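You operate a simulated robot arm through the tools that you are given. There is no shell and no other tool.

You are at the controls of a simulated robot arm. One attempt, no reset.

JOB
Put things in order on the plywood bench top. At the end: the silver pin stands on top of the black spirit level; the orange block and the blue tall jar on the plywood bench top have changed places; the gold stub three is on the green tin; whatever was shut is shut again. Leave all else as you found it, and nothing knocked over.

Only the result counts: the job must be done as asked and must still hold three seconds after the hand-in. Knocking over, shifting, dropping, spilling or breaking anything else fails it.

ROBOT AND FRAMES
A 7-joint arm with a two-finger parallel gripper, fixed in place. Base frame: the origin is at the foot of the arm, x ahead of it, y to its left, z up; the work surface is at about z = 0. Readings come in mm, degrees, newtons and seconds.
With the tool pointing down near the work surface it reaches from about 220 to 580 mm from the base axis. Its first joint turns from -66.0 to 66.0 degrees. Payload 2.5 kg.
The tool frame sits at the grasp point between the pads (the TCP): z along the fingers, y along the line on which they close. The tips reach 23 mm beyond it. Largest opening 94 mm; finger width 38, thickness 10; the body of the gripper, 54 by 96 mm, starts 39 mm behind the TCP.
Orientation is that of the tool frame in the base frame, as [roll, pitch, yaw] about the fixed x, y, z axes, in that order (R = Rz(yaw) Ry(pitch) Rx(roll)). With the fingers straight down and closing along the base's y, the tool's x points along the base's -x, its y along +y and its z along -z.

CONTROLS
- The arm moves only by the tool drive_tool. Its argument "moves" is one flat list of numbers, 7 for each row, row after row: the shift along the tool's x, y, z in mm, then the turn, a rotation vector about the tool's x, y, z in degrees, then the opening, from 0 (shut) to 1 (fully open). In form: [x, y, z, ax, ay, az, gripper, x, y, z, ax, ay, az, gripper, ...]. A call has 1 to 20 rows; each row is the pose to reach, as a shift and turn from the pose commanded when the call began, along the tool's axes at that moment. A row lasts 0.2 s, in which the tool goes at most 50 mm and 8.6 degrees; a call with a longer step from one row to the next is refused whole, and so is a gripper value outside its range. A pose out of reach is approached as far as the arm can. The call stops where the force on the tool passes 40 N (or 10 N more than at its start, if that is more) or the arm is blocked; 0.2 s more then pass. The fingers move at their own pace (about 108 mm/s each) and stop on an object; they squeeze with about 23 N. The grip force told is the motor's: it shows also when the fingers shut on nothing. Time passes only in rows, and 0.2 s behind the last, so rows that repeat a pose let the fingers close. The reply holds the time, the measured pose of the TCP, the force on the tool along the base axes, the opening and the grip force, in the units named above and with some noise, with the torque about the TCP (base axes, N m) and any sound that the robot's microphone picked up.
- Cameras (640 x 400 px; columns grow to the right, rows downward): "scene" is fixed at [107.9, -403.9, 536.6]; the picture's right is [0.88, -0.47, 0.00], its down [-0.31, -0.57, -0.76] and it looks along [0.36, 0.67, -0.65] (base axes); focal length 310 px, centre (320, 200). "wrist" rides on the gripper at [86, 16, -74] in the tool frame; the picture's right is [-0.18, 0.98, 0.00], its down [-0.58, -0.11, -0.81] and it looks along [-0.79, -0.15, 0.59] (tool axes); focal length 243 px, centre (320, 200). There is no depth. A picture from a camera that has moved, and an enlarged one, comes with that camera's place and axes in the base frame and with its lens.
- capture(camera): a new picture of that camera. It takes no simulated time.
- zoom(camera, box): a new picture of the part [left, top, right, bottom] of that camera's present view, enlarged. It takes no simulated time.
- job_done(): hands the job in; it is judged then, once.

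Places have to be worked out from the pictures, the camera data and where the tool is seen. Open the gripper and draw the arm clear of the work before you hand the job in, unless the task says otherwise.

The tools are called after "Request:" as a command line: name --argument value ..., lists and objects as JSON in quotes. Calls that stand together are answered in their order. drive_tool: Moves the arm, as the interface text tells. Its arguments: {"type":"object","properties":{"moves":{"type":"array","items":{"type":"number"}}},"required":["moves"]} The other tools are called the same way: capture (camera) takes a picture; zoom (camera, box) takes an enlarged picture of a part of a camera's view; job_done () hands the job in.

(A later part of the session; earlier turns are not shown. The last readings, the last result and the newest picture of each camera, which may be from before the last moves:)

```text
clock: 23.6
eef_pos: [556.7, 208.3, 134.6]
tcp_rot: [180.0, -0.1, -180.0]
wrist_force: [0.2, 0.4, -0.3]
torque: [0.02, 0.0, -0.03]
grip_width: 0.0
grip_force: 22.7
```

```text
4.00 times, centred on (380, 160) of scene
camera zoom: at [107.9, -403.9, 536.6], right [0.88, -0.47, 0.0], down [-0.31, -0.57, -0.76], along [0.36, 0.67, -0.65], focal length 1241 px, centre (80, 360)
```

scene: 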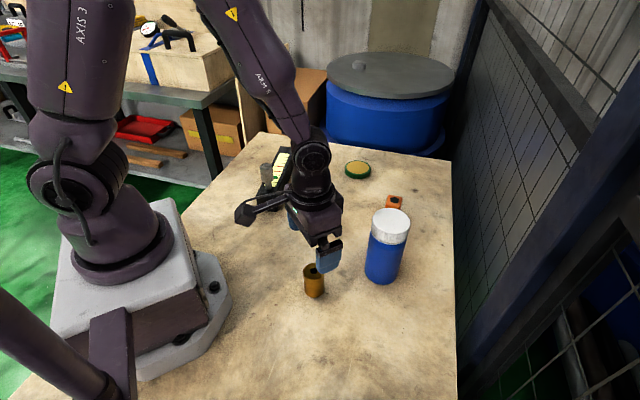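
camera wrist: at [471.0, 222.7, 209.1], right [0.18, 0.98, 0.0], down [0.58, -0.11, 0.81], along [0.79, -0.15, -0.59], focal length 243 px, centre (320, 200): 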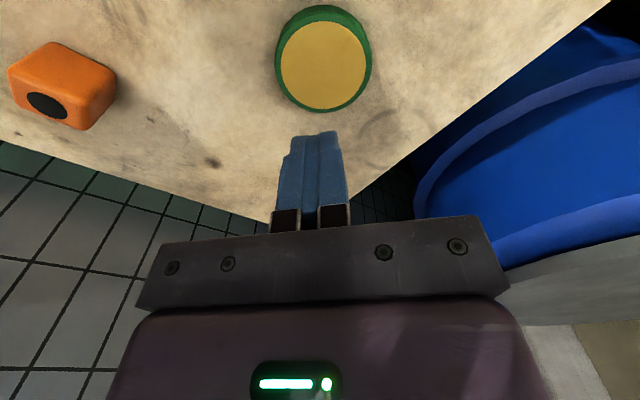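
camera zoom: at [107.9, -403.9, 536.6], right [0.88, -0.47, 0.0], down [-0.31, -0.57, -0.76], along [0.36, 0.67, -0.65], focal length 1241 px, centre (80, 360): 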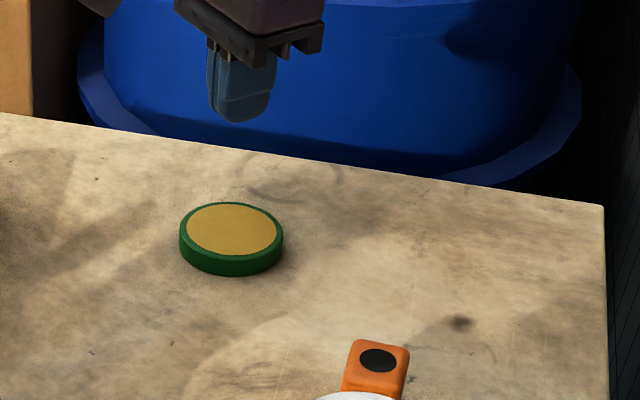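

The grip reads 0 mm: the stub slipped out of the fingers on the way. I look for where it is now.

Request:
capture --camera "scene"

Request:
zoom --camera "scene" --box '[240, 210, 432, 330]'

```text
taken
```

scene: 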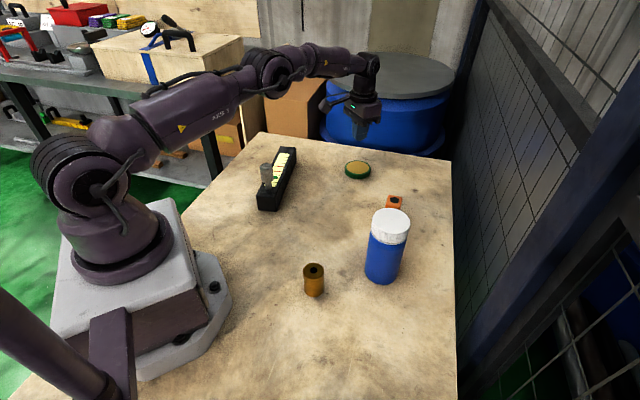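

```text
3.33 times, centred on (336, 270) of scene
camera zoom: at [107.9, -403.9, 536.6], right [0.88, -0.47, 0.0], down [-0.31, -0.57, -0.76], along [0.36, 0.67, -0.65], focal length 1034 px, centre (267, -33)
```

zoom: 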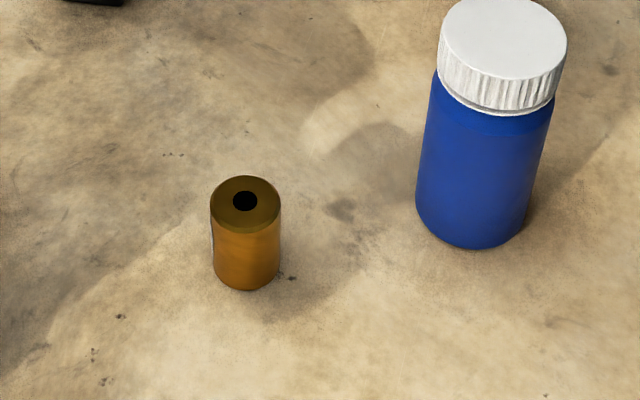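

The stub is still standing where it was; it simply slipped from the pads as I lifted too briskly. I go back, opening the gripper on the way, and will lift it gently this time.

Request:
drive_tool --moves '[29, -29.6, -10, 0, 0, 0, 0.5, 58, -59.3, -20, 0, 0, 0, 1, 87, -89, -25, 0, 0, 0, 1, 116, -118.6, -25, 0, 0, 0, 1, 145, -148, -25, 0, 0, 0, 1, 174, -178, -25, 0, 0, 0, 1, 203, -207.5, -25, 0, 0, 0, 1, 232, -237, -25, 0, 0, 0, 1, 260.5, -267, -25, 0, 0, 0, 1, 289.5, -296.5, -15, 0, 0, 0, 1, 289.5, -296.5, -15, 0, 0, 0, 1]'

Request:
zoom --camera "wrist" --box '[192, 10, 448, 170]'

```text
clock: 26.0
eef_pos: [266.6, -86.2, 147.4]
tcp_rot: [180.0, 0.0, -180.0]
wrist_force: [-0.3, 0.0, -0.7]
torque: [-0.03, -0.01, 0.02]
grip_width: 94.1
grip_force: 0.1
```

```text
2.50 times, centred on (320, 90) of wrist
camera zoom: at [180.9, -70.9, 222.8], right [0.18, 0.98, 0.0], down [0.58, -0.11, 0.81], along [0.79, -0.15, -0.59], focal length 606 px, centre (320, 475)
```

zoom: 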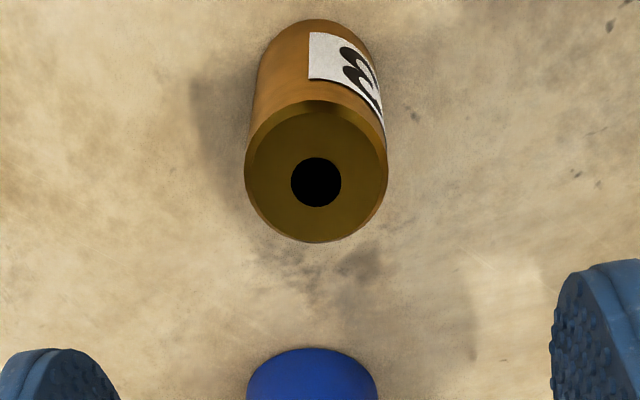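

The stub stands upright and unmoved, 1.4 mm off in y. I descend, close, let the grip settle, and lift very slowly by a few millimetres to feel its weight.

Request:
drive_tool --moves '[0, -1.4, 40, 0, 0, 0, 1, 0, -1.4, 80, 0, 0, 0, 1, 0, -1.4, 112, 0, 0, 0, 1, 0, -1.4, 112, 0, 0, 0, 1, 0, -1.4, 112, 0, 0, 0, 0, 0, -1.4, 112, 0, 0, 0, 0, 0, -1.4, 112, 0, 0, 0, 0, 0, -1.4, 112, 0, 0, 0, 0, 0, -1.4, 112, 0, 0, 0, 0]'

Request:
drive_tool --moves '[0, 0, -1, 0, 0, 0, 0, 0, 0, -2, 0, 0, 0, 0, 0, 0, -4, 0, 0, 0, 0, 0, 0, -6, 0, 0, 0, 0, 0, 0, -8, 0, 0, 0, 0, 0, 0, -8, 0, 0, 0, 0]'

Request:
zoom --camera "scene" --box '[272, 230, 384, 300]'

```text
clock: 28.0
eef_pos: [268.7, -90.3, 38.3]
tcp_rot: [-180.0, -0.1, -179.9]
wrist_force: [-0.5, 0.2, -0.2]
torque: [-0.02, 0.0, -0.01]
grip_width: 39.4
grip_force: 23.2
```

```text
clock: 29.4
eef_pos: [267.8, -88.2, 45.6]
tcp_rot: [-179.9, 0.0, -180.0]
wrist_force: [-0.2, 0.3, -6.0]
torque: [-0.03, -0.03, 0.0]
grip_width: 39.3
grip_force: 22.7
```

```text
5.71 times, centred on (328, 265) of scene
camera zoom: at [107.9, -403.9, 536.6], right [0.88, -0.47, 0.0], down [-0.31, -0.57, -0.76], along [0.36, 0.67, -0.65], focal length 1773 px, centre (274, -171)
```

zoom: 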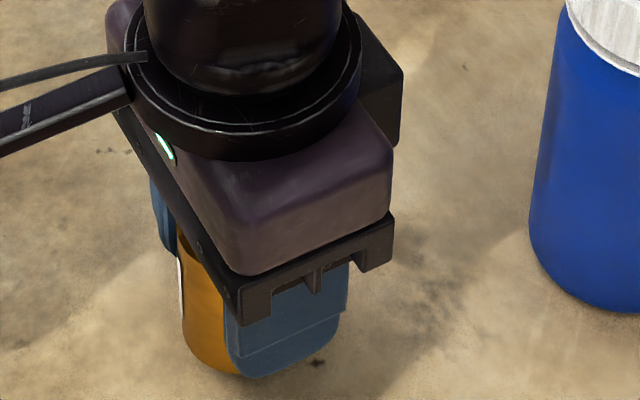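

The wrist feels about 6 N, so the weight is coming on. I hold still a moment to see whether it creeps in the grip.

Request:
drive_tool --moves '[0, 0, 0, 0, 0, 0, 0, 0, 0, 0, 0, 0, 0, 0, 0, 0, 0, 0, 0, 0, 0, 0, 0, 0, 0, 0, 0, 0, 0, 0, 0, 0, 0, 0, 0]'

Request:
zoom --camera "scene" --box '[288, 260, 352, 300]'

Request:
zoom --camera "wrist" --box '[220, 60, 420, 240]'

```text
clock: 30.6
eef_pos: [267.4, -88.6, 45.2]
tcp_rot: [-180.0, 0.0, 180.0]
wrist_force: [0.5, -0.7, -5.5]
torque: [-0.03, -0.03, 0.0]
grip_width: 39.3
grip_force: 23.1
```

```text
10.00 times, centred on (320, 280) of scene
camera zoom: at [107.9, -403.9, 536.6], right [0.88, -0.47, 0.0], down [-0.31, -0.57, -0.76], along [0.36, 0.67, -0.65], focal length 3103 px, centre (320, -600)
```

zoom: 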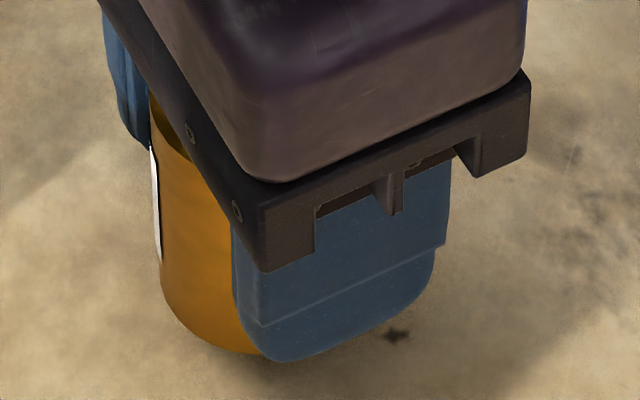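

```text
2.22 times, centred on (320, 150) of wrist
camera zoom: at [181.8, -73.5, 120.5], right [0.18, 0.98, 0.0], down [0.58, -0.11, 0.81], along [0.79, -0.15, -0.59], focal length 539 px, centre (320, 311)
```

zoom: 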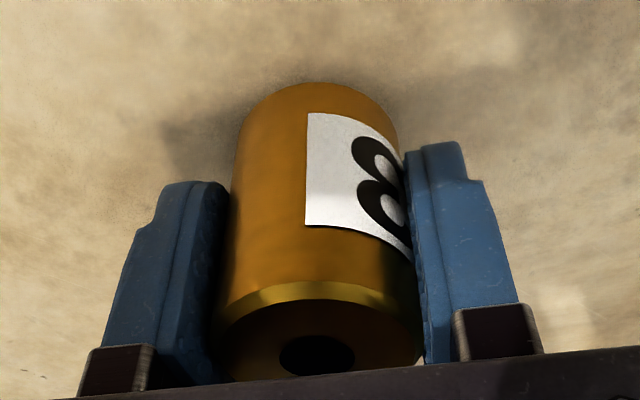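

No creep: the stub weighs about 5.5 N and is holding. I raise it with a gentle ramp.

Request:
drive_tool --moves '[0, 0, -1, 0, 0, 0, 0, 0, 0, -3, 0, 0, 0, 0, 0, 0, -6, 0, 0, 0, 0, 0, 0, -10, 0, 0, 0, 0, 0, 0, -15, 0, 0, 0, 0, 0, 0, -21, 0, 0, 0, 0, 0, 0, -27, 0, 0, 0, 0, 0, 0, -33, 0, 0, 0, 0, 0, 0, -39, 0, 0, 0, 0, 0, 0, -45, 0, 0, 0, 0, 0, 0, -50, 0, 0, 0, 0, 0, 0, -54, 0, 0, 0, 0, 0, 0, -57, 0, 0, 0, 0, 0, 0, -59, 0, 0, 0, 0, 0, 0, -60, 0, 0, 0, 0, 0, 0, -60, 0, 0, 0, 0]'

Request:
zoom --camera "scene" --box '[256, 220, 384, 300]'

Request:
capture --camera "wrist"

```text
clock: 34.0
eef_pos: [265.9, -88.6, 106.4]
tcp_rot: [-179.9, 0.1, -180.0]
wrist_force: [0.2, 1.3, -5.9]
torque: [-0.02, -0.05, 0.0]
grip_width: 39.3
grip_force: 23.3
```

```text
5.00 times, centred on (320, 260) of scene
camera zoom: at [107.9, -403.9, 536.6], right [0.88, -0.47, 0.0], down [-0.31, -0.57, -0.76], along [0.36, 0.67, -0.65], focal length 1552 px, centre (320, -100)
```

zoom: 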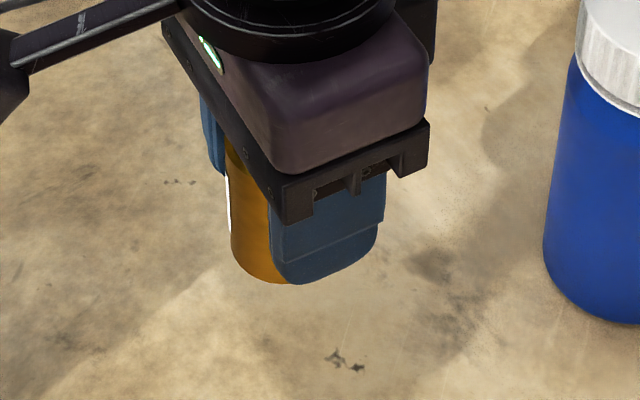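

```text
taken
camera wrist: at [180.5, -73.2, 180.5], right [0.18, 0.98, 0.0], down [0.58, -0.11, 0.81], along [0.79, -0.15, -0.59], focal length 243 px, centre (320, 200)
```

wrist: 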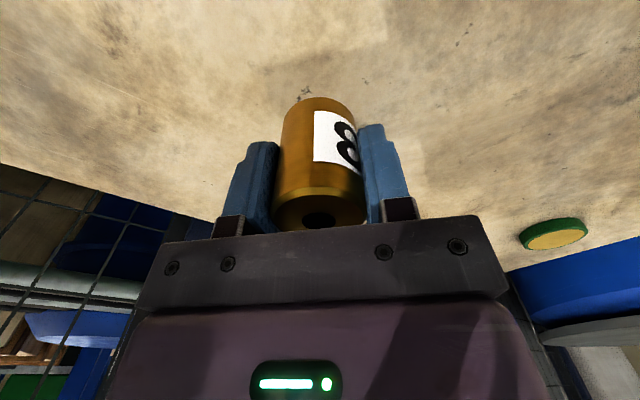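

The stub is up and steady. I carry it diagonally toward the tin with gentle ramps, first half now.

Request:
drive_tool --moves '[-1.4, 1.4, 0, 0, 0, 0, 0, -4.9, 5, 0, 0, 0, 0, 0, -11.2, 11.5, 0, 0, 0, 0, 0, -19.5, 20.1, 0, 0, 0, 0, 0, -30, 30.8, 0, 0, 0, 0, 0, -40.4, 41.6, 0, 0, 0, 0, 0, -50.9, 52.3, 0, 0, 0, 0, 0, -61.4, 63.1, 0, 0, 0, 0, 0, -71.8, 73.8, 0, 0, 0, 0, 0, -82.3, 84.6, 0, 0, 0, 0, 0, -92.8, 95.3, 0, 0, 0, 0, 0, -103.2, 106.1, 0, 0, 0, 0, 0, -113.7, 116.8, 0, 0, 0, 0, 0, -124.1, 127.6, 0, 0, 0, 0, 0, -134.6, 138.3, 0, 0, 0, 0, 0, -143, 146.9, 0, 0, 0, 0, 0, -149.2, 153.4, 0, 0, 0, 0, 0, -152.7, 157, 0, 0, 0, 0, 0, -154.1, 158.4, 0, 0, 0, 0, 0, -154.1, 158.4, 0, 0, 0, 0, 0]'

Request:
capture --camera "wrist"

```text
clock: 38.2
eef_pos: [421.2, 70.5, 106.1]
tcp_rot: [-180.0, 0.1, 179.9]
wrist_force: [0.8, -0.7, -6.0]
torque: [-0.01, -0.02, -0.01]
grip_width: 39.3
grip_force: 22.4
```

```text
taken
camera wrist: at [335.7, 85.5, 180.6], right [0.18, 0.98, 0.0], down [0.58, -0.11, 0.81], along [0.79, -0.15, -0.59], focal length 243 px, centre (320, 200)
```

wrist: 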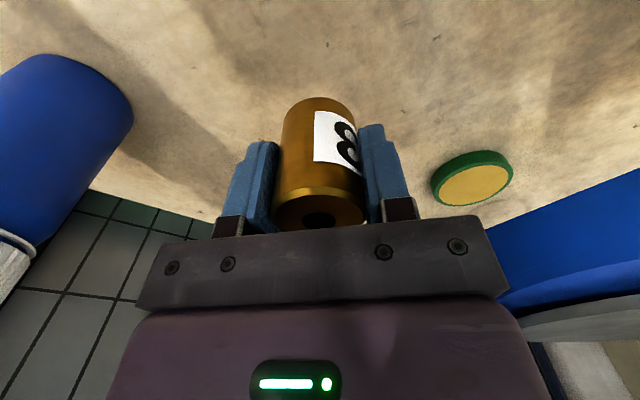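

Still firmly held. I carry on with the second half to directly above the tin.

Request:
drive_tool --moves '[-1.4, 1.4, 0, 0, 0, 0, 0, -4.9, 5, 0, 0, 0, 0, 0, -11.2, 11.5, 0, 0, 0, 0, 0, -19.5, 20.1, 0, 0, 0, 0, 0, -30, 30.8, 0, 0, 0, 0, 0, -40.5, 41.6, 0, 0, 0, 0, 0, -50.9, 52.3, 0, 0, 0, 0, 0, -61.4, 63.1, 0, 0, 0, 0, 0, -71.9, 73.8, 0, 0, 0, 0, 0, -82.3, 84.6, 0, 0, 0, 0, 0, -92.8, 95.3, 0, 0, 0, 0, 0, -103.2, 106.1, 0, 0, 0, 0, 0, -113.7, 116.8, 0, 0, 0, 0, 0, -122.1, 125.4, 0, 0, 0, 0, 0, -128.4, 131.9, 0, 0, 0, 0, 0, -132.5, 136.2, 0, 0, 0, 0, 0, -135, 138.7, 0, 0, 0, 0, 0, -135.9, 139.6, 0, 0, 0, 0, 0, -135.9, 139.6, 0, 0, 0, 0, 0]'

Request:
capture --camera "wrist"

Request:
zoom --camera "scene" --box '[300, 110, 460, 210]'

```text
clock: 42.2
eef_pos: [557.6, 210.4, 105.6]
tcp_rot: [180.0, 0.0, -180.0]
wrist_force: [-0.3, 0.2, -5.4]
torque: [-0.02, 0.0, 0.0]
grip_width: 39.2
grip_force: 23.1
```

```text
taken
camera wrist: at [471.2, 225.6, 180.2], right [0.18, 0.98, 0.0], down [0.58, -0.11, 0.81], along [0.79, -0.15, -0.59], focal length 243 px, centre (320, 200)
```

wrist: 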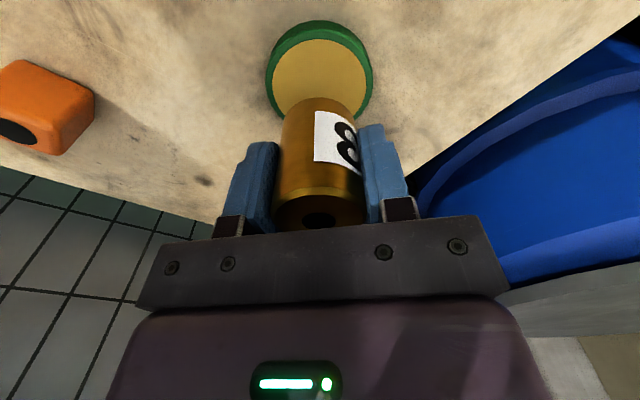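

```text
4.00 times, centred on (380, 160) of scene
camera zoom: at [107.9, -403.9, 536.6], right [0.88, -0.47, 0.0], down [-0.31, -0.57, -0.76], along [0.36, 0.67, -0.65], focal length 1241 px, centre (80, 360)
```

zoom: 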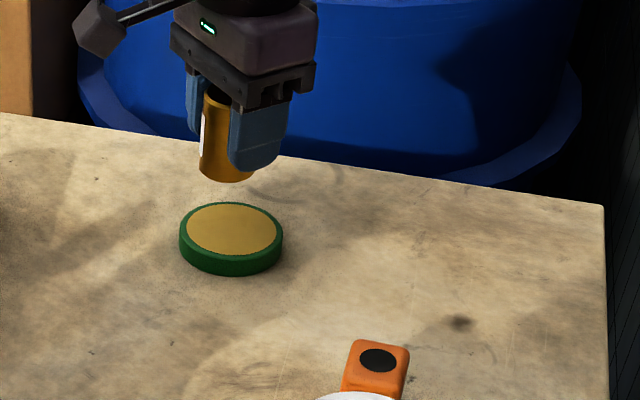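

The wrist view shows the stub on the tin's axis, but the scene view hints at some mm of offset. I zoom in to verify before lowering.

Request:
zoom --camera "scene" --box '[335, 125, 383, 155]'

Request:
zoom --camera "scene" --box '[332, 150, 388, 185]'

Request:
zoom --camera "wrist" --box '[240, 10, 400, 110]'

```text
13.33 times, centred on (359, 140) of scene
camera zoom: at [107.9, -403.9, 536.6], right [0.88, -0.47, 0.0], down [-0.31, -0.57, -0.76], along [0.36, 0.67, -0.65], focal length 4137 px, centre (-200, 1000)
```

zoom: 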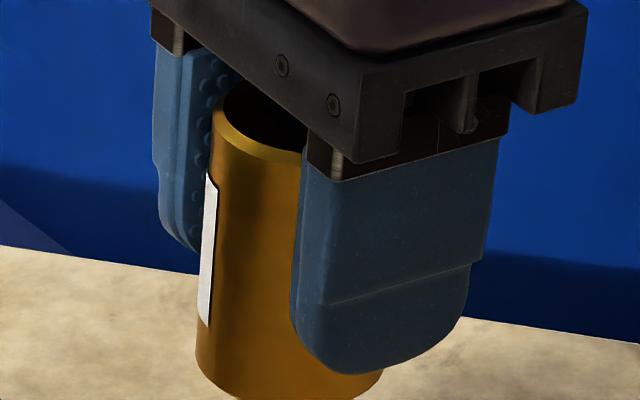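

```text
11.43 times, centred on (360, 168) of scene
camera zoom: at [107.9, -403.9, 536.6], right [0.88, -0.47, 0.0], down [-0.31, -0.57, -0.76], along [0.36, 0.67, -0.65], focal length 3546 px, centre (-137, 571)
```

zoom: 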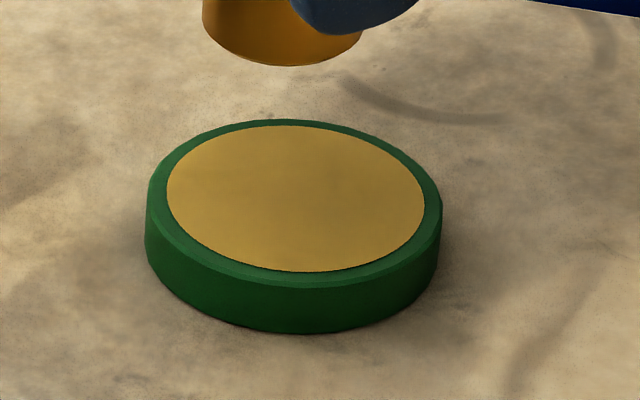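

```text
4.00 times, centred on (320, 60) of wrist
camera zoom: at [471.2, 225.6, 180.2], right [0.18, 0.98, 0.0], down [0.58, -0.11, 0.81], along [0.79, -0.15, -0.59], focal length 970 px, centre (320, 760)
```

zoom: 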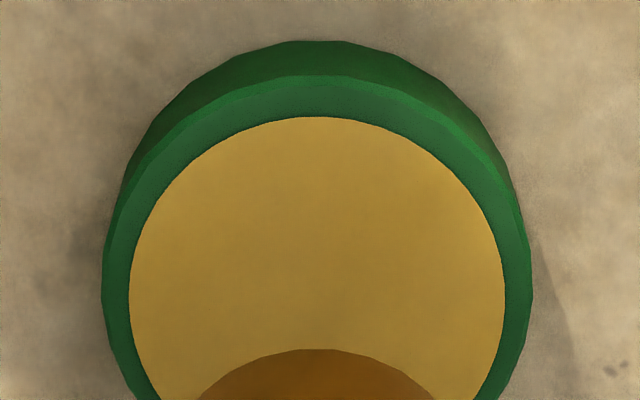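

The two views disagree by a few millimetres, so I lower gently to about 10 mm above the tin, where the relative position shows directly.

Request:
drive_tool --moves '[0, 0, 1, 0, 0, 0, 0, 0, 0, 4, 0, 0, 0, 0, 0, 0, 9, 0, 0, 0, 0, 0, 0, 15, 0, 0, 0, 0, 0, 0, 21, 0, 0, 0, 0, 0, 0, 27, 0, 0, 0, 0, 0, 0, 32, 0, 0, 0, 0, 0, 0, 36, 0, 0, 0, 0, 0, 0, 38, 0, 0, 0, 0, 0, 0, 39, 0, 0, 0, 0, 0, 0, 39, 0, 0, 0, 0]'

Request:
zoom --camera "scene" --box '[332, 150, 388, 185]'

Request:
zoom --camera "wrist" --box '[240, 50, 400, 150]'

```text
clock: 44.6
eef_pos: [557.1, 210.2, 67.6]
tcp_rot: [180.0, 0.1, 180.0]
wrist_force: [-0.3, -0.9, -5.5]
torque: [0.03, -0.02, 0.01]
grip_width: 39.2
grip_force: 22.7
```

```text
11.43 times, centred on (360, 168) of scene
camera zoom: at [107.9, -403.9, 536.6], right [0.88, -0.47, 0.0], down [-0.31, -0.57, -0.76], along [0.36, 0.67, -0.65], focal length 3546 px, centre (-137, 571)
```

zoom: 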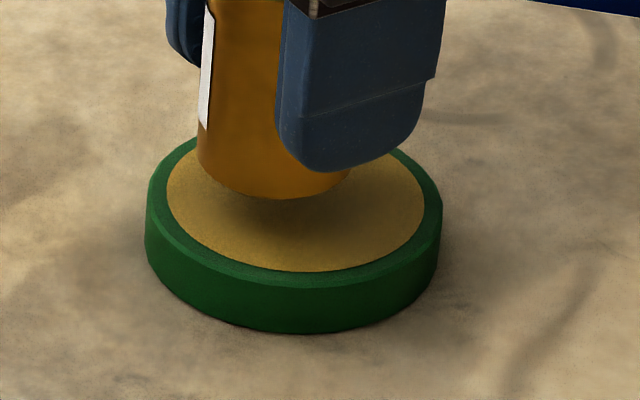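

```text
4.00 times, centred on (320, 100) of wrist
camera zoom: at [471.8, 224.5, 141.4], right [0.18, 0.98, 0.0], down [0.58, -0.11, 0.81], along [0.79, -0.15, -0.59], focal length 970 px, centre (320, 600)
```

zoom: 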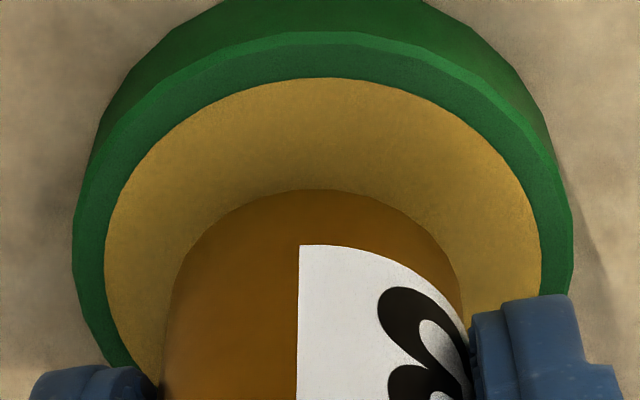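

Both views now agree: the tin's centre is about 5.5 mm further out in x. I shift gently and look again.

Request:
drive_tool --moves '[-1, 0, 0, 0, 0, 0, 0, -3, -0.5, 0, 0, 0, 0, 0, -5, -1, 0, 0, 0, 0, 0, -5.5, -1, 0, 0, 0, 0, 0, -5.5, -1, 4, 0, 0, 0, 0, -5.5, -1, 8, 0, 0, 0, 0, -5.5, -1, 8, 0, 0, 0, 0]'

Request:
zoom --camera "scene" --box '[332, 150, 388, 185]'

Request:
zoom --camera "wrist" --box '[240, 50, 400, 150]'

```text
clock: 46.2
eef_pos: [559.1, 207.0, 59.2]
tcp_rot: [-180.0, 0.1, -180.0]
wrist_force: [-0.3, -1.6, -6.3]
torque: [0.0, 0.03, 0.01]
grip_width: 39.1
grip_force: 23.2
out of reach, approached as far as the arm can: row 5, 6, 7
```

```text
11.43 times, centred on (360, 168) of scene
camera zoom: at [107.9, -403.9, 536.6], right [0.88, -0.47, 0.0], down [-0.31, -0.57, -0.76], along [0.36, 0.67, -0.65], focal length 3546 px, centre (-137, 571)
```

zoom: 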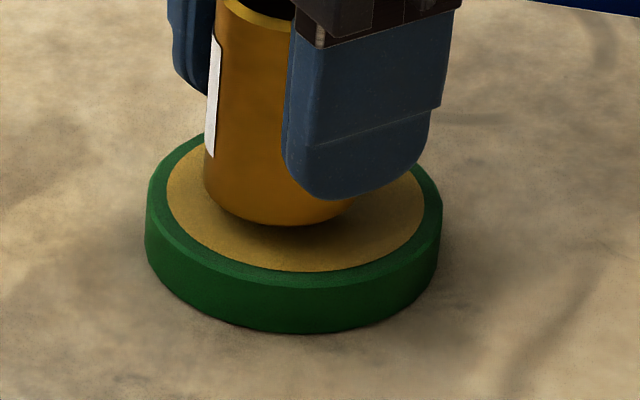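

```text
4.00 times, centred on (320, 100) of wrist
camera zoom: at [472.9, 222.4, 134.1], right [0.18, 0.98, 0.0], down [0.58, -0.11, 0.81], along [0.79, -0.15, -0.59], focal length 970 px, centre (320, 600)
```

zoom: 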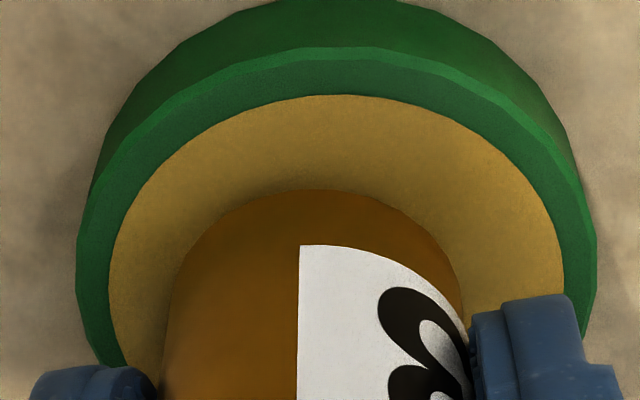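

The arm is at its reach limit: the stub is about 4-5 mm inside of centre, which still leaves it fully on the tin. I draw back a couple of millimetres toward reachable ground and lower the last few mm.

Request:
drive_tool --moves '[2, 0.5, 0, 0, 0, 0, 0, 4, 1, 0, 0, 0, 0, 0, 4, 1, 0, 0, 0, 0, 0]'

Request:
zoom --camera "wrist" --box '[240, 50, 400, 150]'

Request:
zoom --camera "scene" --box '[332, 150, 388, 185]'

```text
clock: 47.0
eef_pos: [555.9, 209.7, 58.3]
tcp_rot: [180.0, -0.1, -180.0]
wrist_force: [-0.2, 0.6, -5.8]
torque: [0.02, -0.02, -0.01]
grip_width: 39.2
grip_force: 23.0
```

```text
4.00 times, centred on (320, 100) of wrist
camera zoom: at [471.0, 224.1, 133.0], right [0.18, 0.98, 0.0], down [0.58, -0.11, 0.81], along [0.79, -0.15, -0.59], focal length 970 px, centre (320, 600)
```

zoom: 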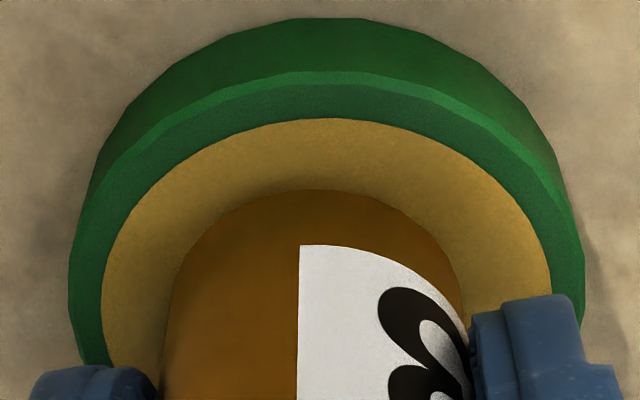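

```text
11.43 times, centred on (360, 168) of scene
camera zoom: at [107.9, -403.9, 536.6], right [0.88, -0.47, 0.0], down [-0.31, -0.57, -0.76], along [0.36, 0.67, -0.65], focal length 3546 px, centre (-137, 571)
```

zoom: 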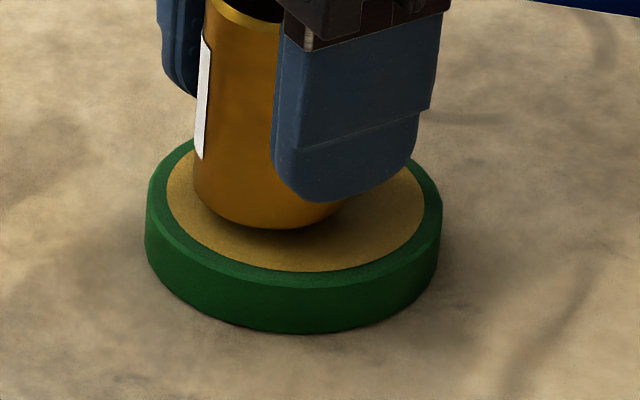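

Now reachable again, 6-8 mm inside of the tin's centre. I edge 1.5 mm outward and lower the remaining ~4 mm slowly.

Request:
drive_tool --moves '[-1.5, -1.2, 0, 0, 0, 0, 0, -1.5, -1.2, 1, 0, 0, 0, 0, -1.5, -1.2, 2, 0, 0, 0, 0, -1.5, -1.2, 3, 0, 0, 0, 0, -1.5, -1.2, 3, 0, 0, 0, 0]'

```text
clock: 48.2
eef_pos: [558.0, 206.6, 56.1]
tcp_rot: [180.0, 0.0, -180.0]
wrist_force: [-0.6, -0.4, -5.5]
torque: [0.02, -0.02, -0.02]
grip_width: 39.4
grip_force: 23.1
```

No contact yet (weight still 5.5 N on the wrist). I lower another 1.5 mm.

Request:
drive_tool --moves '[0, 0, 0.8, 0, 0, 0, 0, 0, 0, 1.5, 0, 0, 0, 0, 0, 0, 1.5, 0, 0, 0, 0]'

Request:
zoom --camera "scene" --box '[332, 150, 388, 185]'

```text
clock: 49.0
eef_pos: [556.2, 207.4, 54.4]
tcp_rot: [-179.9, -0.1, -179.9]
wrist_force: [0.0, 0.2, -6.2]
torque: [0.02, 0.0, 0.0]
grip_width: 39.1
grip_force: 23.1
```

```text
11.43 times, centred on (360, 168) of scene
camera zoom: at [107.9, -403.9, 536.6], right [0.88, -0.47, 0.0], down [-0.31, -0.57, -0.76], along [0.36, 0.67, -0.65], focal length 3546 px, centre (-137, 571)
```

zoom: 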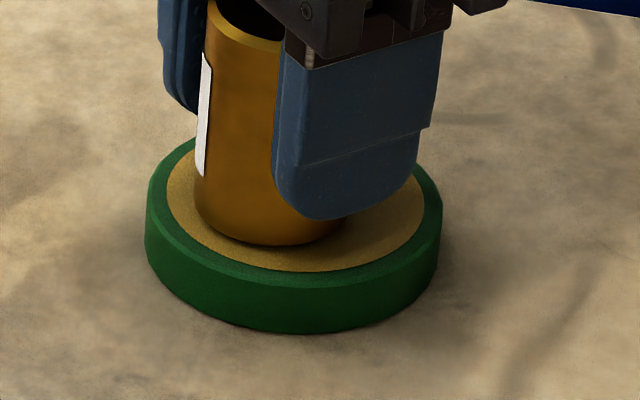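

Very close now, still no contact. I lower another 1 mm at a time.

Request:
drive_tool --moves '[0, 0, 0.5, 0, 0, 0, 0, 0, 0, 1, 0, 0, 0, 0, 0, 0, 1, 0, 0, 0, 0]'

```text
clock: 49.8
eef_pos: [555.9, 208.2, 53.6]
tcp_rot: [179.9, -0.1, 179.9]
wrist_force: [-0.7, 1.1, -5.0]
torque: [-0.05, 0.0, 0.01]
grip_width: 39.4
grip_force: 22.4
```

Still bearing weight, so I lower another millimetre.

Request:
drive_tool --moves '[0, 0, 0.5, 0, 0, 0, 0, 0, 0, 1, 0, 0, 0, 0, 0, 0, 1, 0, 0, 0, 0]'

Request:
zoom --camera "scene" --box '[332, 150, 388, 185]'

```text
clock: 50.6
eef_pos: [556.8, 207.8, 53.0]
tcp_rot: [179.9, -0.1, 179.9]
wrist_force: [-1.5, -1.1, -0.2]
torque: [-0.03, 0.03, -0.02]
grip_width: 39.2
grip_force: 22.9
```

```text
11.43 times, centred on (360, 168) of scene
camera zoom: at [107.9, -403.9, 536.6], right [0.88, -0.47, 0.0], down [-0.31, -0.57, -0.76], along [0.36, 0.67, -0.65], focal length 3546 px, centre (-137, 571)
```

zoom: 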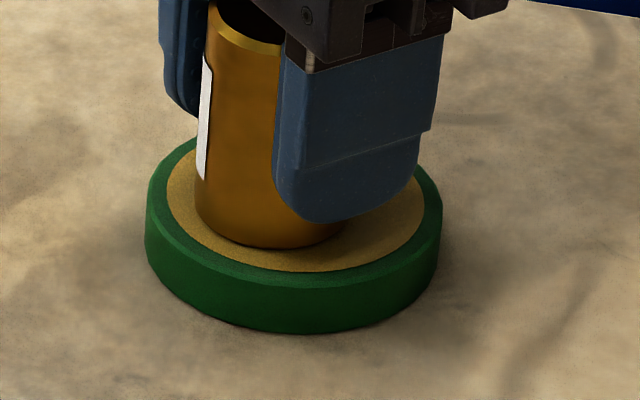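

The weight has gone off the wrist: the stub rests on the tin. I open gently and check.

Request:
drive_tool --moves '[0, 0, 0, 0, 0, 0, 0.5, 0, 0, 0, 0, 0, 0, 0.7, 0, 0, 0, 0, 0, 0, 0.7]'

Request:
zoom --camera "scene" --box '[332, 135, 396, 185]'

Request:
capture --camera "wrist"

```text
clock: 51.4
eef_pos: [556.2, 206.8, 53.2]
tcp_rot: [179.9, 0.0, 180.0]
wrist_force: [0.2, 0.6, 0.6]
torque: [0.0, 0.0, -0.01]
grip_width: 65.8
grip_force: 0.0
```

```text
8.00 times, centred on (364, 160) of scene
camera zoom: at [107.9, -403.9, 536.6], right [0.88, -0.47, 0.0], down [-0.31, -0.57, -0.76], along [0.36, 0.67, -0.65], focal length 2482 px, centre (-32, 520)
```

zoom: 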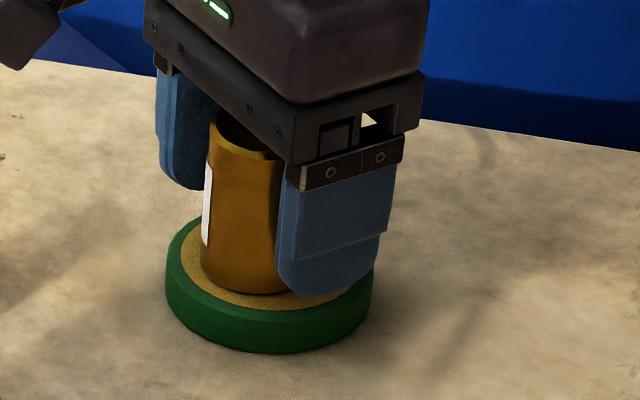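

```text
taken
camera wrist: at [470.7, 222.6, 127.3], right [0.18, 0.98, 0.0], down [0.58, -0.11, 0.81], along [0.79, -0.15, -0.59], focal length 243 px, centre (320, 200)
```

wrist: 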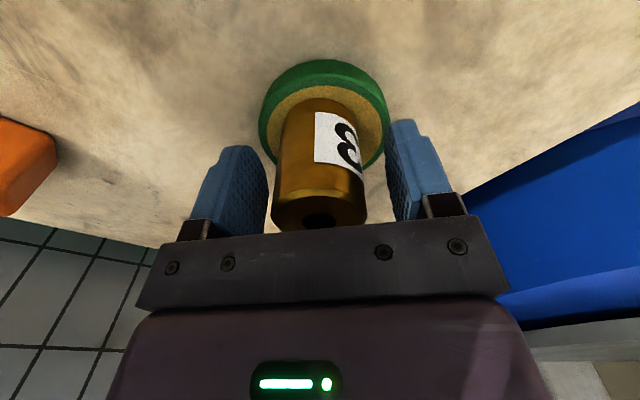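

The stub stands free on the tin. I rise straight up, then travel over to hover near the orange block.

Request:
drive_tool --moves '[0, 0, -10, 0, 0, 0, 0.9, 0, 0, -40, 0, 0, 0, 1, 0, 0, -80, 0, 0, 0, 1, 0, 0, -100, 0, 0, 0, 1, 4, -45, -100, 0, 0, 0, 1, 8, -90, -100, 0, 0, 0, 1, 10, -135, -100, 0, 0, 0, 1, 12, -180, -100, 0, 0, 0, 1, 12, -180, -100, 0, 0, 0, 1]'

Request:
capture --camera "wrist"

Request:
capture --camera "scene"

```text
clock: 53.4
eef_pos: [599.8, 29.2, 156.7]
tcp_rot: [180.0, -0.1, -180.0]
wrist_force: [1.0, -0.2, -0.9]
torque: [0.01, -0.04, 0.0]
grip_width: 94.1
grip_force: 0.1
out of reach, approached as far as the arm can: row 2, 3, 4, 5, 6, 7, 8, 9
```

```text
taken
camera wrist: at [514.0, 44.5, 230.9], right [0.18, 0.98, 0.0], down [0.58, -0.11, 0.81], along [0.79, -0.15, -0.59], focal length 243 px, centre (320, 200)
```

wrist: 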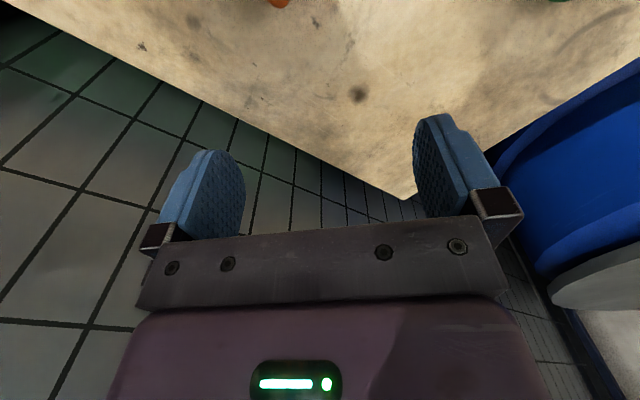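

```text
taken
```

scene: 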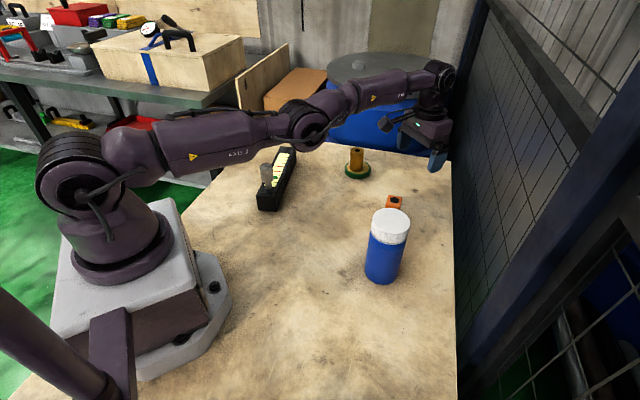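

The stub sits nicely on the tin, but the arm stretched out straight instead of going where I asked (x≈600). I pull it back inward and upward to get off full stretch, and watch how it responds.

Request:
drive_tool --moves '[20, 0, -20, 0, 0, 0, 1, 45, 0, -40, 0, 0, 0, 1, 45, 0, -40, 0, 0, 0, 1]'

Request:
capture --camera "scene"

```text
clock: 54.2
eef_pos: [597.3, 32.2, 195.3]
tcp_rot: [179.9, -0.1, 179.9]
wrist_force: [0.8, -0.3, 0.1]
torque: [-0.01, 0.0, -0.01]
grip_width: 94.1
grip_force: 0.0
out of reach, approached as far as the arm can: row 1, 2, 3
```

```text
taken
```

scene: 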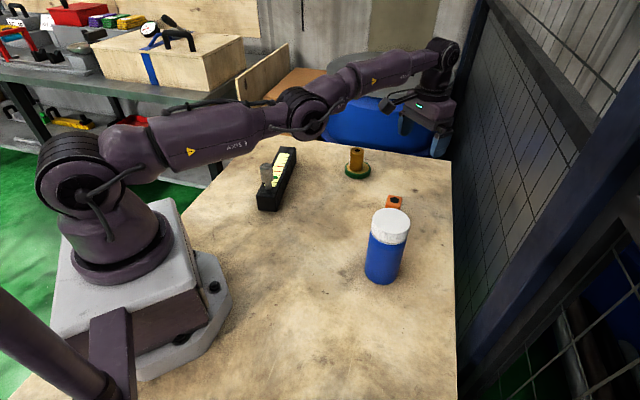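

The readings fit an arm locked at full stretch (radius ≈ 600 about the shoulder), with the elbow probably nudged past straight by the fast lift. Lowering should bend it the right way, so I set the target x back out near 583 and lower; below is only clear bench and the low block.

Request:
drive_tool --moves '[-40, 0, 10, 0, 0, 0, 1, -80, 0, 25, 0, 0, 0, 1, -80, 0, 50, 0, 0, 0, 1, -80, 0, 75, 0, 0, 0, 1, -80, 0, 75, 0, 0, 0, 1]'

Request:
capture --camera "scene"

```text
clock: 55.4
eef_pos: [601.4, 25.9, 129.1]
tcp_rot: [180.0, 0.0, -179.9]
wrist_force: [-0.8, -0.5, -0.7]
torque: [0.0, 0.0, -0.04]
grip_width: 94.1
grip_force: 0.1
out of reach, approached as far as the arm can: row 1, 2, 3, 4, 5
```

```text
taken
```

scene: 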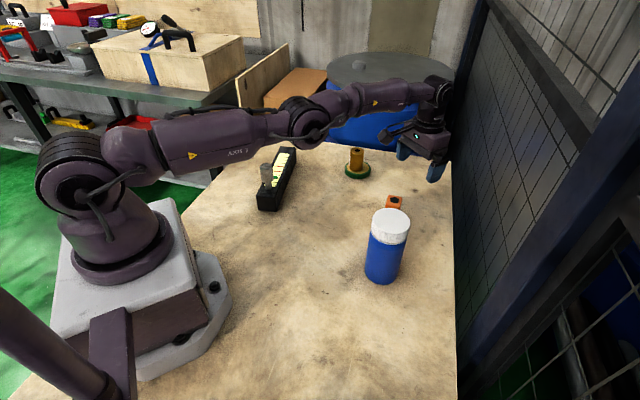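

The arm is still near straight, though it may be creeping out of the singular stretch. I hold a target somewhat inside for several rows to let it work its way back.

Request:
drive_tool --moves '[30, 0, 0, 0, 0, 0, 1, 30, 0, 0, 0, 0, 0, 1, 30, 0, 0, 0, 0, 0, 1, 30, 0, 0, 0, 0, 0, 1, 30, 0, 0, 0, 0, 0, 1, 30, 0, 0, 0, 0, 0, 1, 30, 0, 0, 0, 0, 0, 1, 30, 0, 0, 0, 0, 0, 1]'

```text
clock: 57.2
eef_pos: [600.9, 25.3, 127.9]
tcp_rot: [-179.9, 0.0, -180.0]
wrist_force: [-0.5, 0.0, -0.2]
torque: [0.0, 0.02, 0.0]
grip_width: 94.1
grip_force: 0.1
out of reach, approached as far as the arm can: row 1, 2, 3, 4, 5, 6, 7, 8
```

It looks like the arm dropped into an elbow-low posture against a shoulder limit. To bend the elbow back the right way I ask for a pose further out and lower, off to the side (y≈90) over clear bench between the block and the tin, then will pull in.

Request:
drive_tool --moves '[-30, 25, 0, 0, 0, 0, 1, -60, 45, 0, 0, 0, 0, 1, -87, 63, 0, 0, 0, 0, 1, -87, 63, 15, 0, 0, 0, 1, -87, 63, 30, 0, 0, 0, 1, -87, 63, 40, 0, 0, 0, 1, -87, 63, 40, 0, 0, 0, 1]'

Request:
capture --camera "scene"

```text
clock: 58.8
eef_pos: [596.4, 79.2, 116.0]
tcp_rot: [-180.0, 0.0, 179.9]
wrist_force: [-0.1, 0.4, -1.4]
torque: [0.0, 0.0, 0.0]
grip_width: 94.3
grip_force: 0.0
out of reach, approached as far as the arm can: row 1, 2, 3, 4, 5, 6, 7
```

```text
taken
```

scene: 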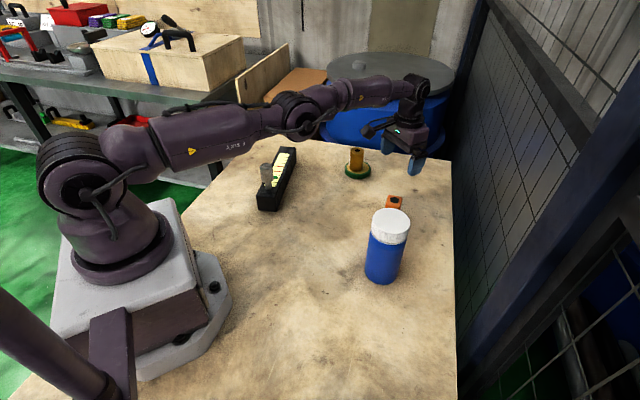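

The elbow now looks raised the proper way. I pull the target inward at about the same height and see whether it follows.

Request:
drive_tool --moves '[40, -5, -10, 0, 0, 0, 1, 75, -10, -20, 0, 0, 0, 1, 90, -10, -20, 0, 0, 0, 1, 90, -10, -20, 0, 0, 0, 1]'

Request:
capture --camera "scene"

```text
clock: 59.8
eef_pos: [508.1, 70.2, 138.1]
tcp_rot: [179.9, 0.1, -179.9]
wrist_force: [-0.2, 0.3, 0.0]
torque: [0.01, 0.0, 0.02]
grip_width: 93.8
grip_force: 0.0
```

```text
taken
```

scene: 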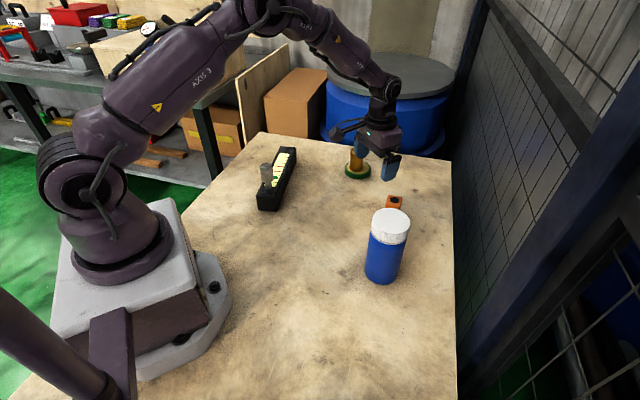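

The arm is back in its normal elbow-up posture at (508, 70, 138). I take a wrist view and go find the orange block.

Request:
capture --camera "wrist"

Request:
zoom --camera "scene" --box '[330, 140, 426, 200]'

```text
taken
camera wrist: at [421.4, 85.9, 212.3], right [0.18, 0.98, 0.0], down [0.58, -0.11, 0.81], along [0.79, -0.15, -0.59], focal length 243 px, centre (320, 200)
```

wrist: 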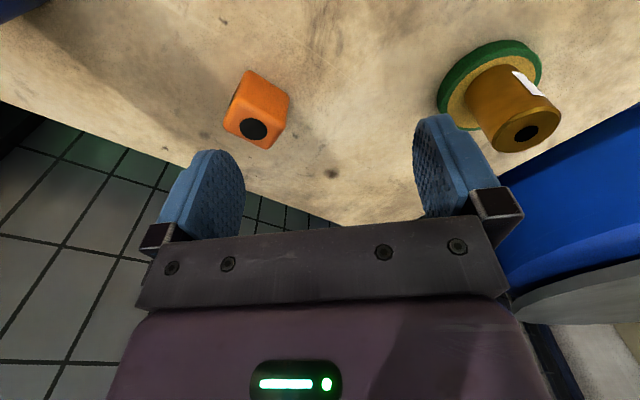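

```text
6.67 times, centred on (378, 170) of scene
camera zoom: at [107.8, -403.9, 536.6], right [0.88, -0.47, 0.0], down [-0.31, -0.57, -0.76], along [0.36, 0.67, -0.65], focal length 2069 px, centre (-67, 400)
```

zoom: 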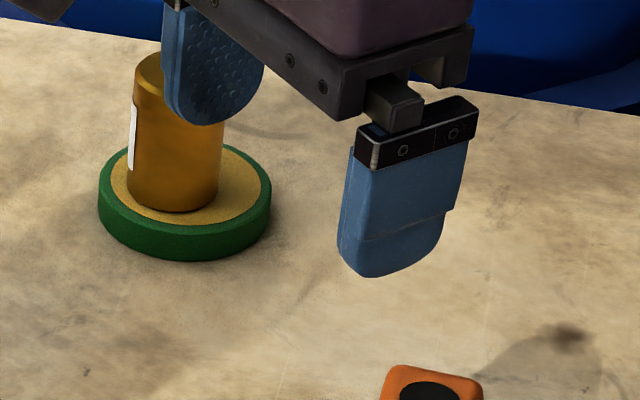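

From here the block's top appears near (544, 5), the scene view says nearer (549, 27); I hover above to resolve this.

Request:
drive_tool --moves '[-19, -28, 0, 0, 0, 0, 1, -37, -57, 0, 0, 0, 0, 1, -37, -57, 0, 0, 0, 0, 1]'

Request:
capture --camera "wrist"

Request:
zoom --camera "scene" --box '[360, 150, 440, 225]'

```text
clock: 60.6
eef_pos: [545.1, 12.2, 137.0]
tcp_rot: [180.0, 0.0, -180.0]
wrist_force: [0.5, 0.3, -0.2]
torque: [0.0, 0.02, -0.01]
grip_width: 94.0
grip_force: 0.0
```

```text
taken
camera wrist: at [459.0, 27.6, 211.2], right [0.18, 0.98, 0.0], down [0.58, -0.11, 0.81], along [0.79, -0.15, -0.59], focal length 243 px, centre (320, 200)
```

wrist: 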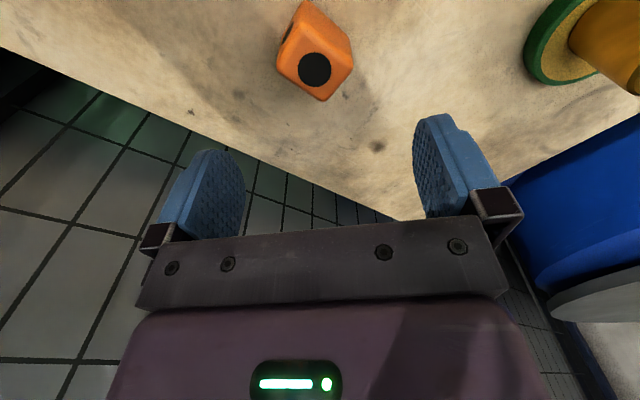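

```text
5.33 times, centred on (400, 188) of scene
camera zoom: at [107.8, -403.9, 536.6], right [0.88, -0.47, 0.0], down [-0.31, -0.57, -0.76], along [0.36, 0.67, -0.65], focal length 1655 px, centre (-107, 267)
```

zoom: 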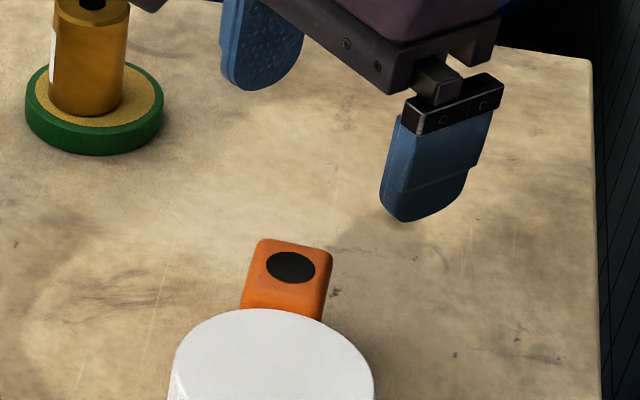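

I zoom the wrist view on the block to determine its height and exact orientation.

Request:
zoom --camera "wrist" --box '[240, 0, 400, 110]'

```text
3.64 times, centred on (320, 55) of wrist
camera zoom: at [459.0, 27.6, 211.2], right [0.18, 0.98, 0.0], down [0.58, -0.11, 0.81], along [0.79, -0.15, -0.59], focal length 882 px, centre (320, 727)
```

zoom: 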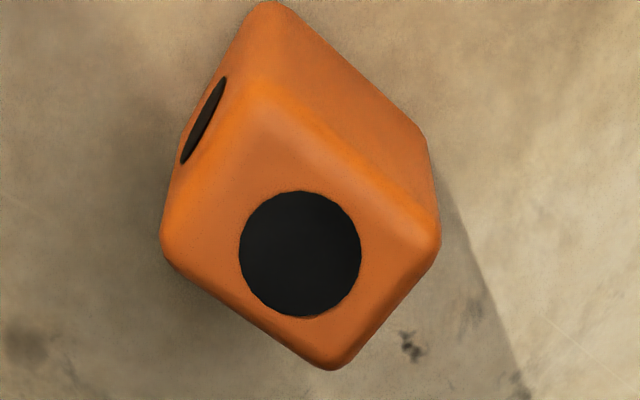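

The block is about 33 × 39 × 45 mm, centred near (535, 9), with sides at 43°/-47°. I move over it and turn the tool by 47° about its axis to align the pads.

Request:
drive_tool --moves '[3, -1, 0, 0, 0, 8, 1, 6, -2, 0, 0, 0, 16, 1, 9.7, -2.4, 0, 0, 0, 24, 1, 9.7, -2.4, 0, 0, 0, 32, 1, 9.7, -2.4, 0, 0, 0, 40, 1, 9.7, -2.4, 0, 0, 0, 47, 1, 9.7, -2.4, 0, 0, 0, 47, 1]'

Request:
capture --camera "wrist"

Request:
zoom --camera "wrist" --box '[240, 0, 400, 110]'

```text
clock: 62.2
eef_pos: [536.0, 11.5, 137.5]
tcp_rot: [180.0, 0.0, 132.9]
wrist_force: [0.3, -0.4, 0.3]
torque: [-0.04, -0.01, 0.01]
grip_width: 94.0
grip_force: 0.2
```

```text
taken
camera wrist: at [489.1, 84.6, 211.7], right [0.85, 0.53, 0.0], down [0.32, -0.5, 0.81], along [0.43, -0.68, -0.59], focal length 243 px, centre (320, 200)
```

wrist: 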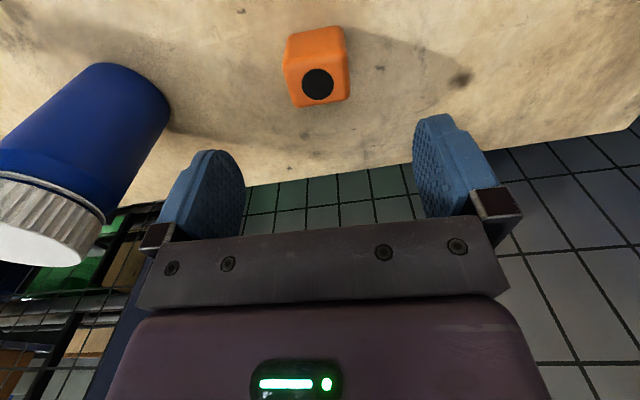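

```text
3.64 times, centred on (320, 55) of wrist
camera zoom: at [489.1, 84.6, 211.7], right [0.85, 0.53, 0.0], down [0.32, -0.5, 0.81], along [0.43, -0.68, -0.59], focal length 882 px, centre (320, 727)
```

zoom: 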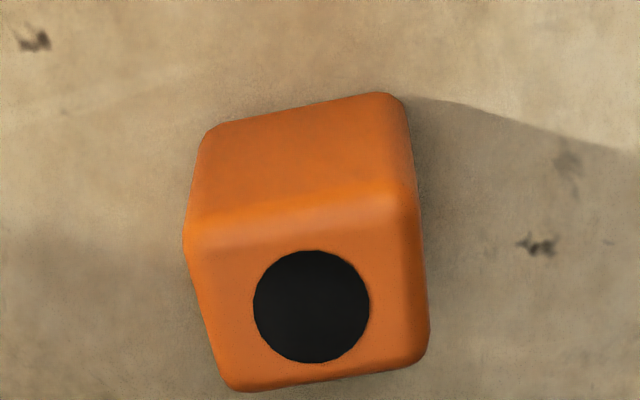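

The pads line up with the block within 2 mm. I descend around it and close.

Request:
drive_tool --moves '[0, -1.5, 35, 0, 0, 0, 1, 0, -1.5, 70, 0, 0, 0, 1, 0, -1.5, 100, 0, 0, 0, 1, 0, -1.5, 107, 0, 0, 0, 1, 0, -1.5, 107, 0, 0, 0, 1, 0, -1.5, 107, 0, 0, 0, 0, 0, -1.5, 107, 0, 0, 0, 0, 0, -1.5, 107, 0, 0, 0, 0, 0, -1.5, 107, 0, 0, 0, 0]'

Request:
capture --camera "wrist"

```text
clock: 64.2
eef_pos: [535.2, 11.0, 29.5]
tcp_rot: [-180.0, -0.1, 132.9]
wrist_force: [0.1, -0.3, 0.6]
torque: [-0.02, -0.02, 0.02]
grip_width: 43.4
grip_force: 23.0
```

```text
taken
camera wrist: at [488.2, 84.6, 104.2], right [0.84, 0.54, 0.0], down [0.32, -0.5, 0.81], along [0.43, -0.68, -0.59], focal length 243 px, centre (320, 200)
```

wrist: 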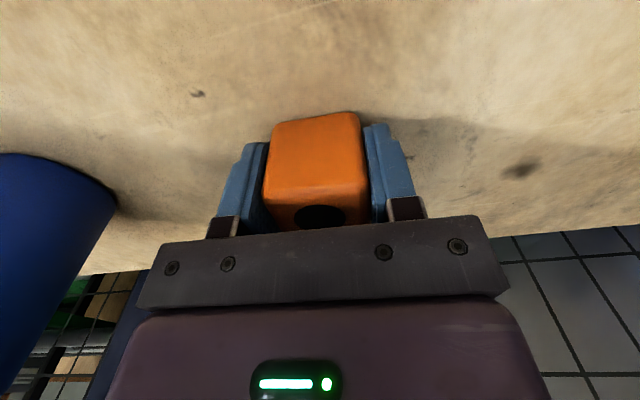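

The block is held at 43 mm width, position noted as (535, 10). I lift it gently and feel the weight.

Request:
drive_tool --moves '[0, 0, -1, 0, 0, 0, 0, 0, 0, -3, 0, 0, 0, 0, 0, 0, -7, 0, 0, 0, 0, 0, 0, -12, 0, 0, 0, 0, 0, 0, -18, 0, 0, 0, 0, 0, 0, -24, 0, 0, 0, 0, 0, 0, -29, 0, 0, 0, 0, 0, 0, -32, 0, 0, 0, 0, 0, 0, -32, 0, 0, 0, 0]'

Request:
capture --camera "wrist"

```text
clock: 66.2
eef_pos: [533.9, 7.8, 62.1]
tcp_rot: [-180.0, 0.0, 133.1]
wrist_force: [0.1, 0.2, 0.1]
torque: [0.0, -0.01, 0.01]
grip_width: 43.5
grip_force: 22.7
```

```text
taken
camera wrist: at [487.5, 82.3, 136.7], right [0.84, 0.54, 0.0], down [0.32, -0.5, 0.81], along [0.43, -0.68, -0.59], focal length 243 px, centre (320, 200)
```

wrist: 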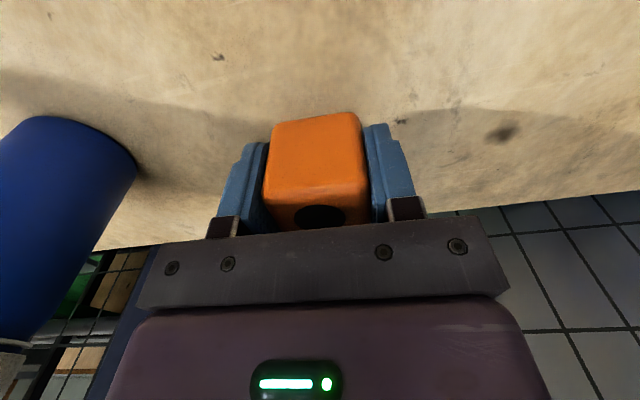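

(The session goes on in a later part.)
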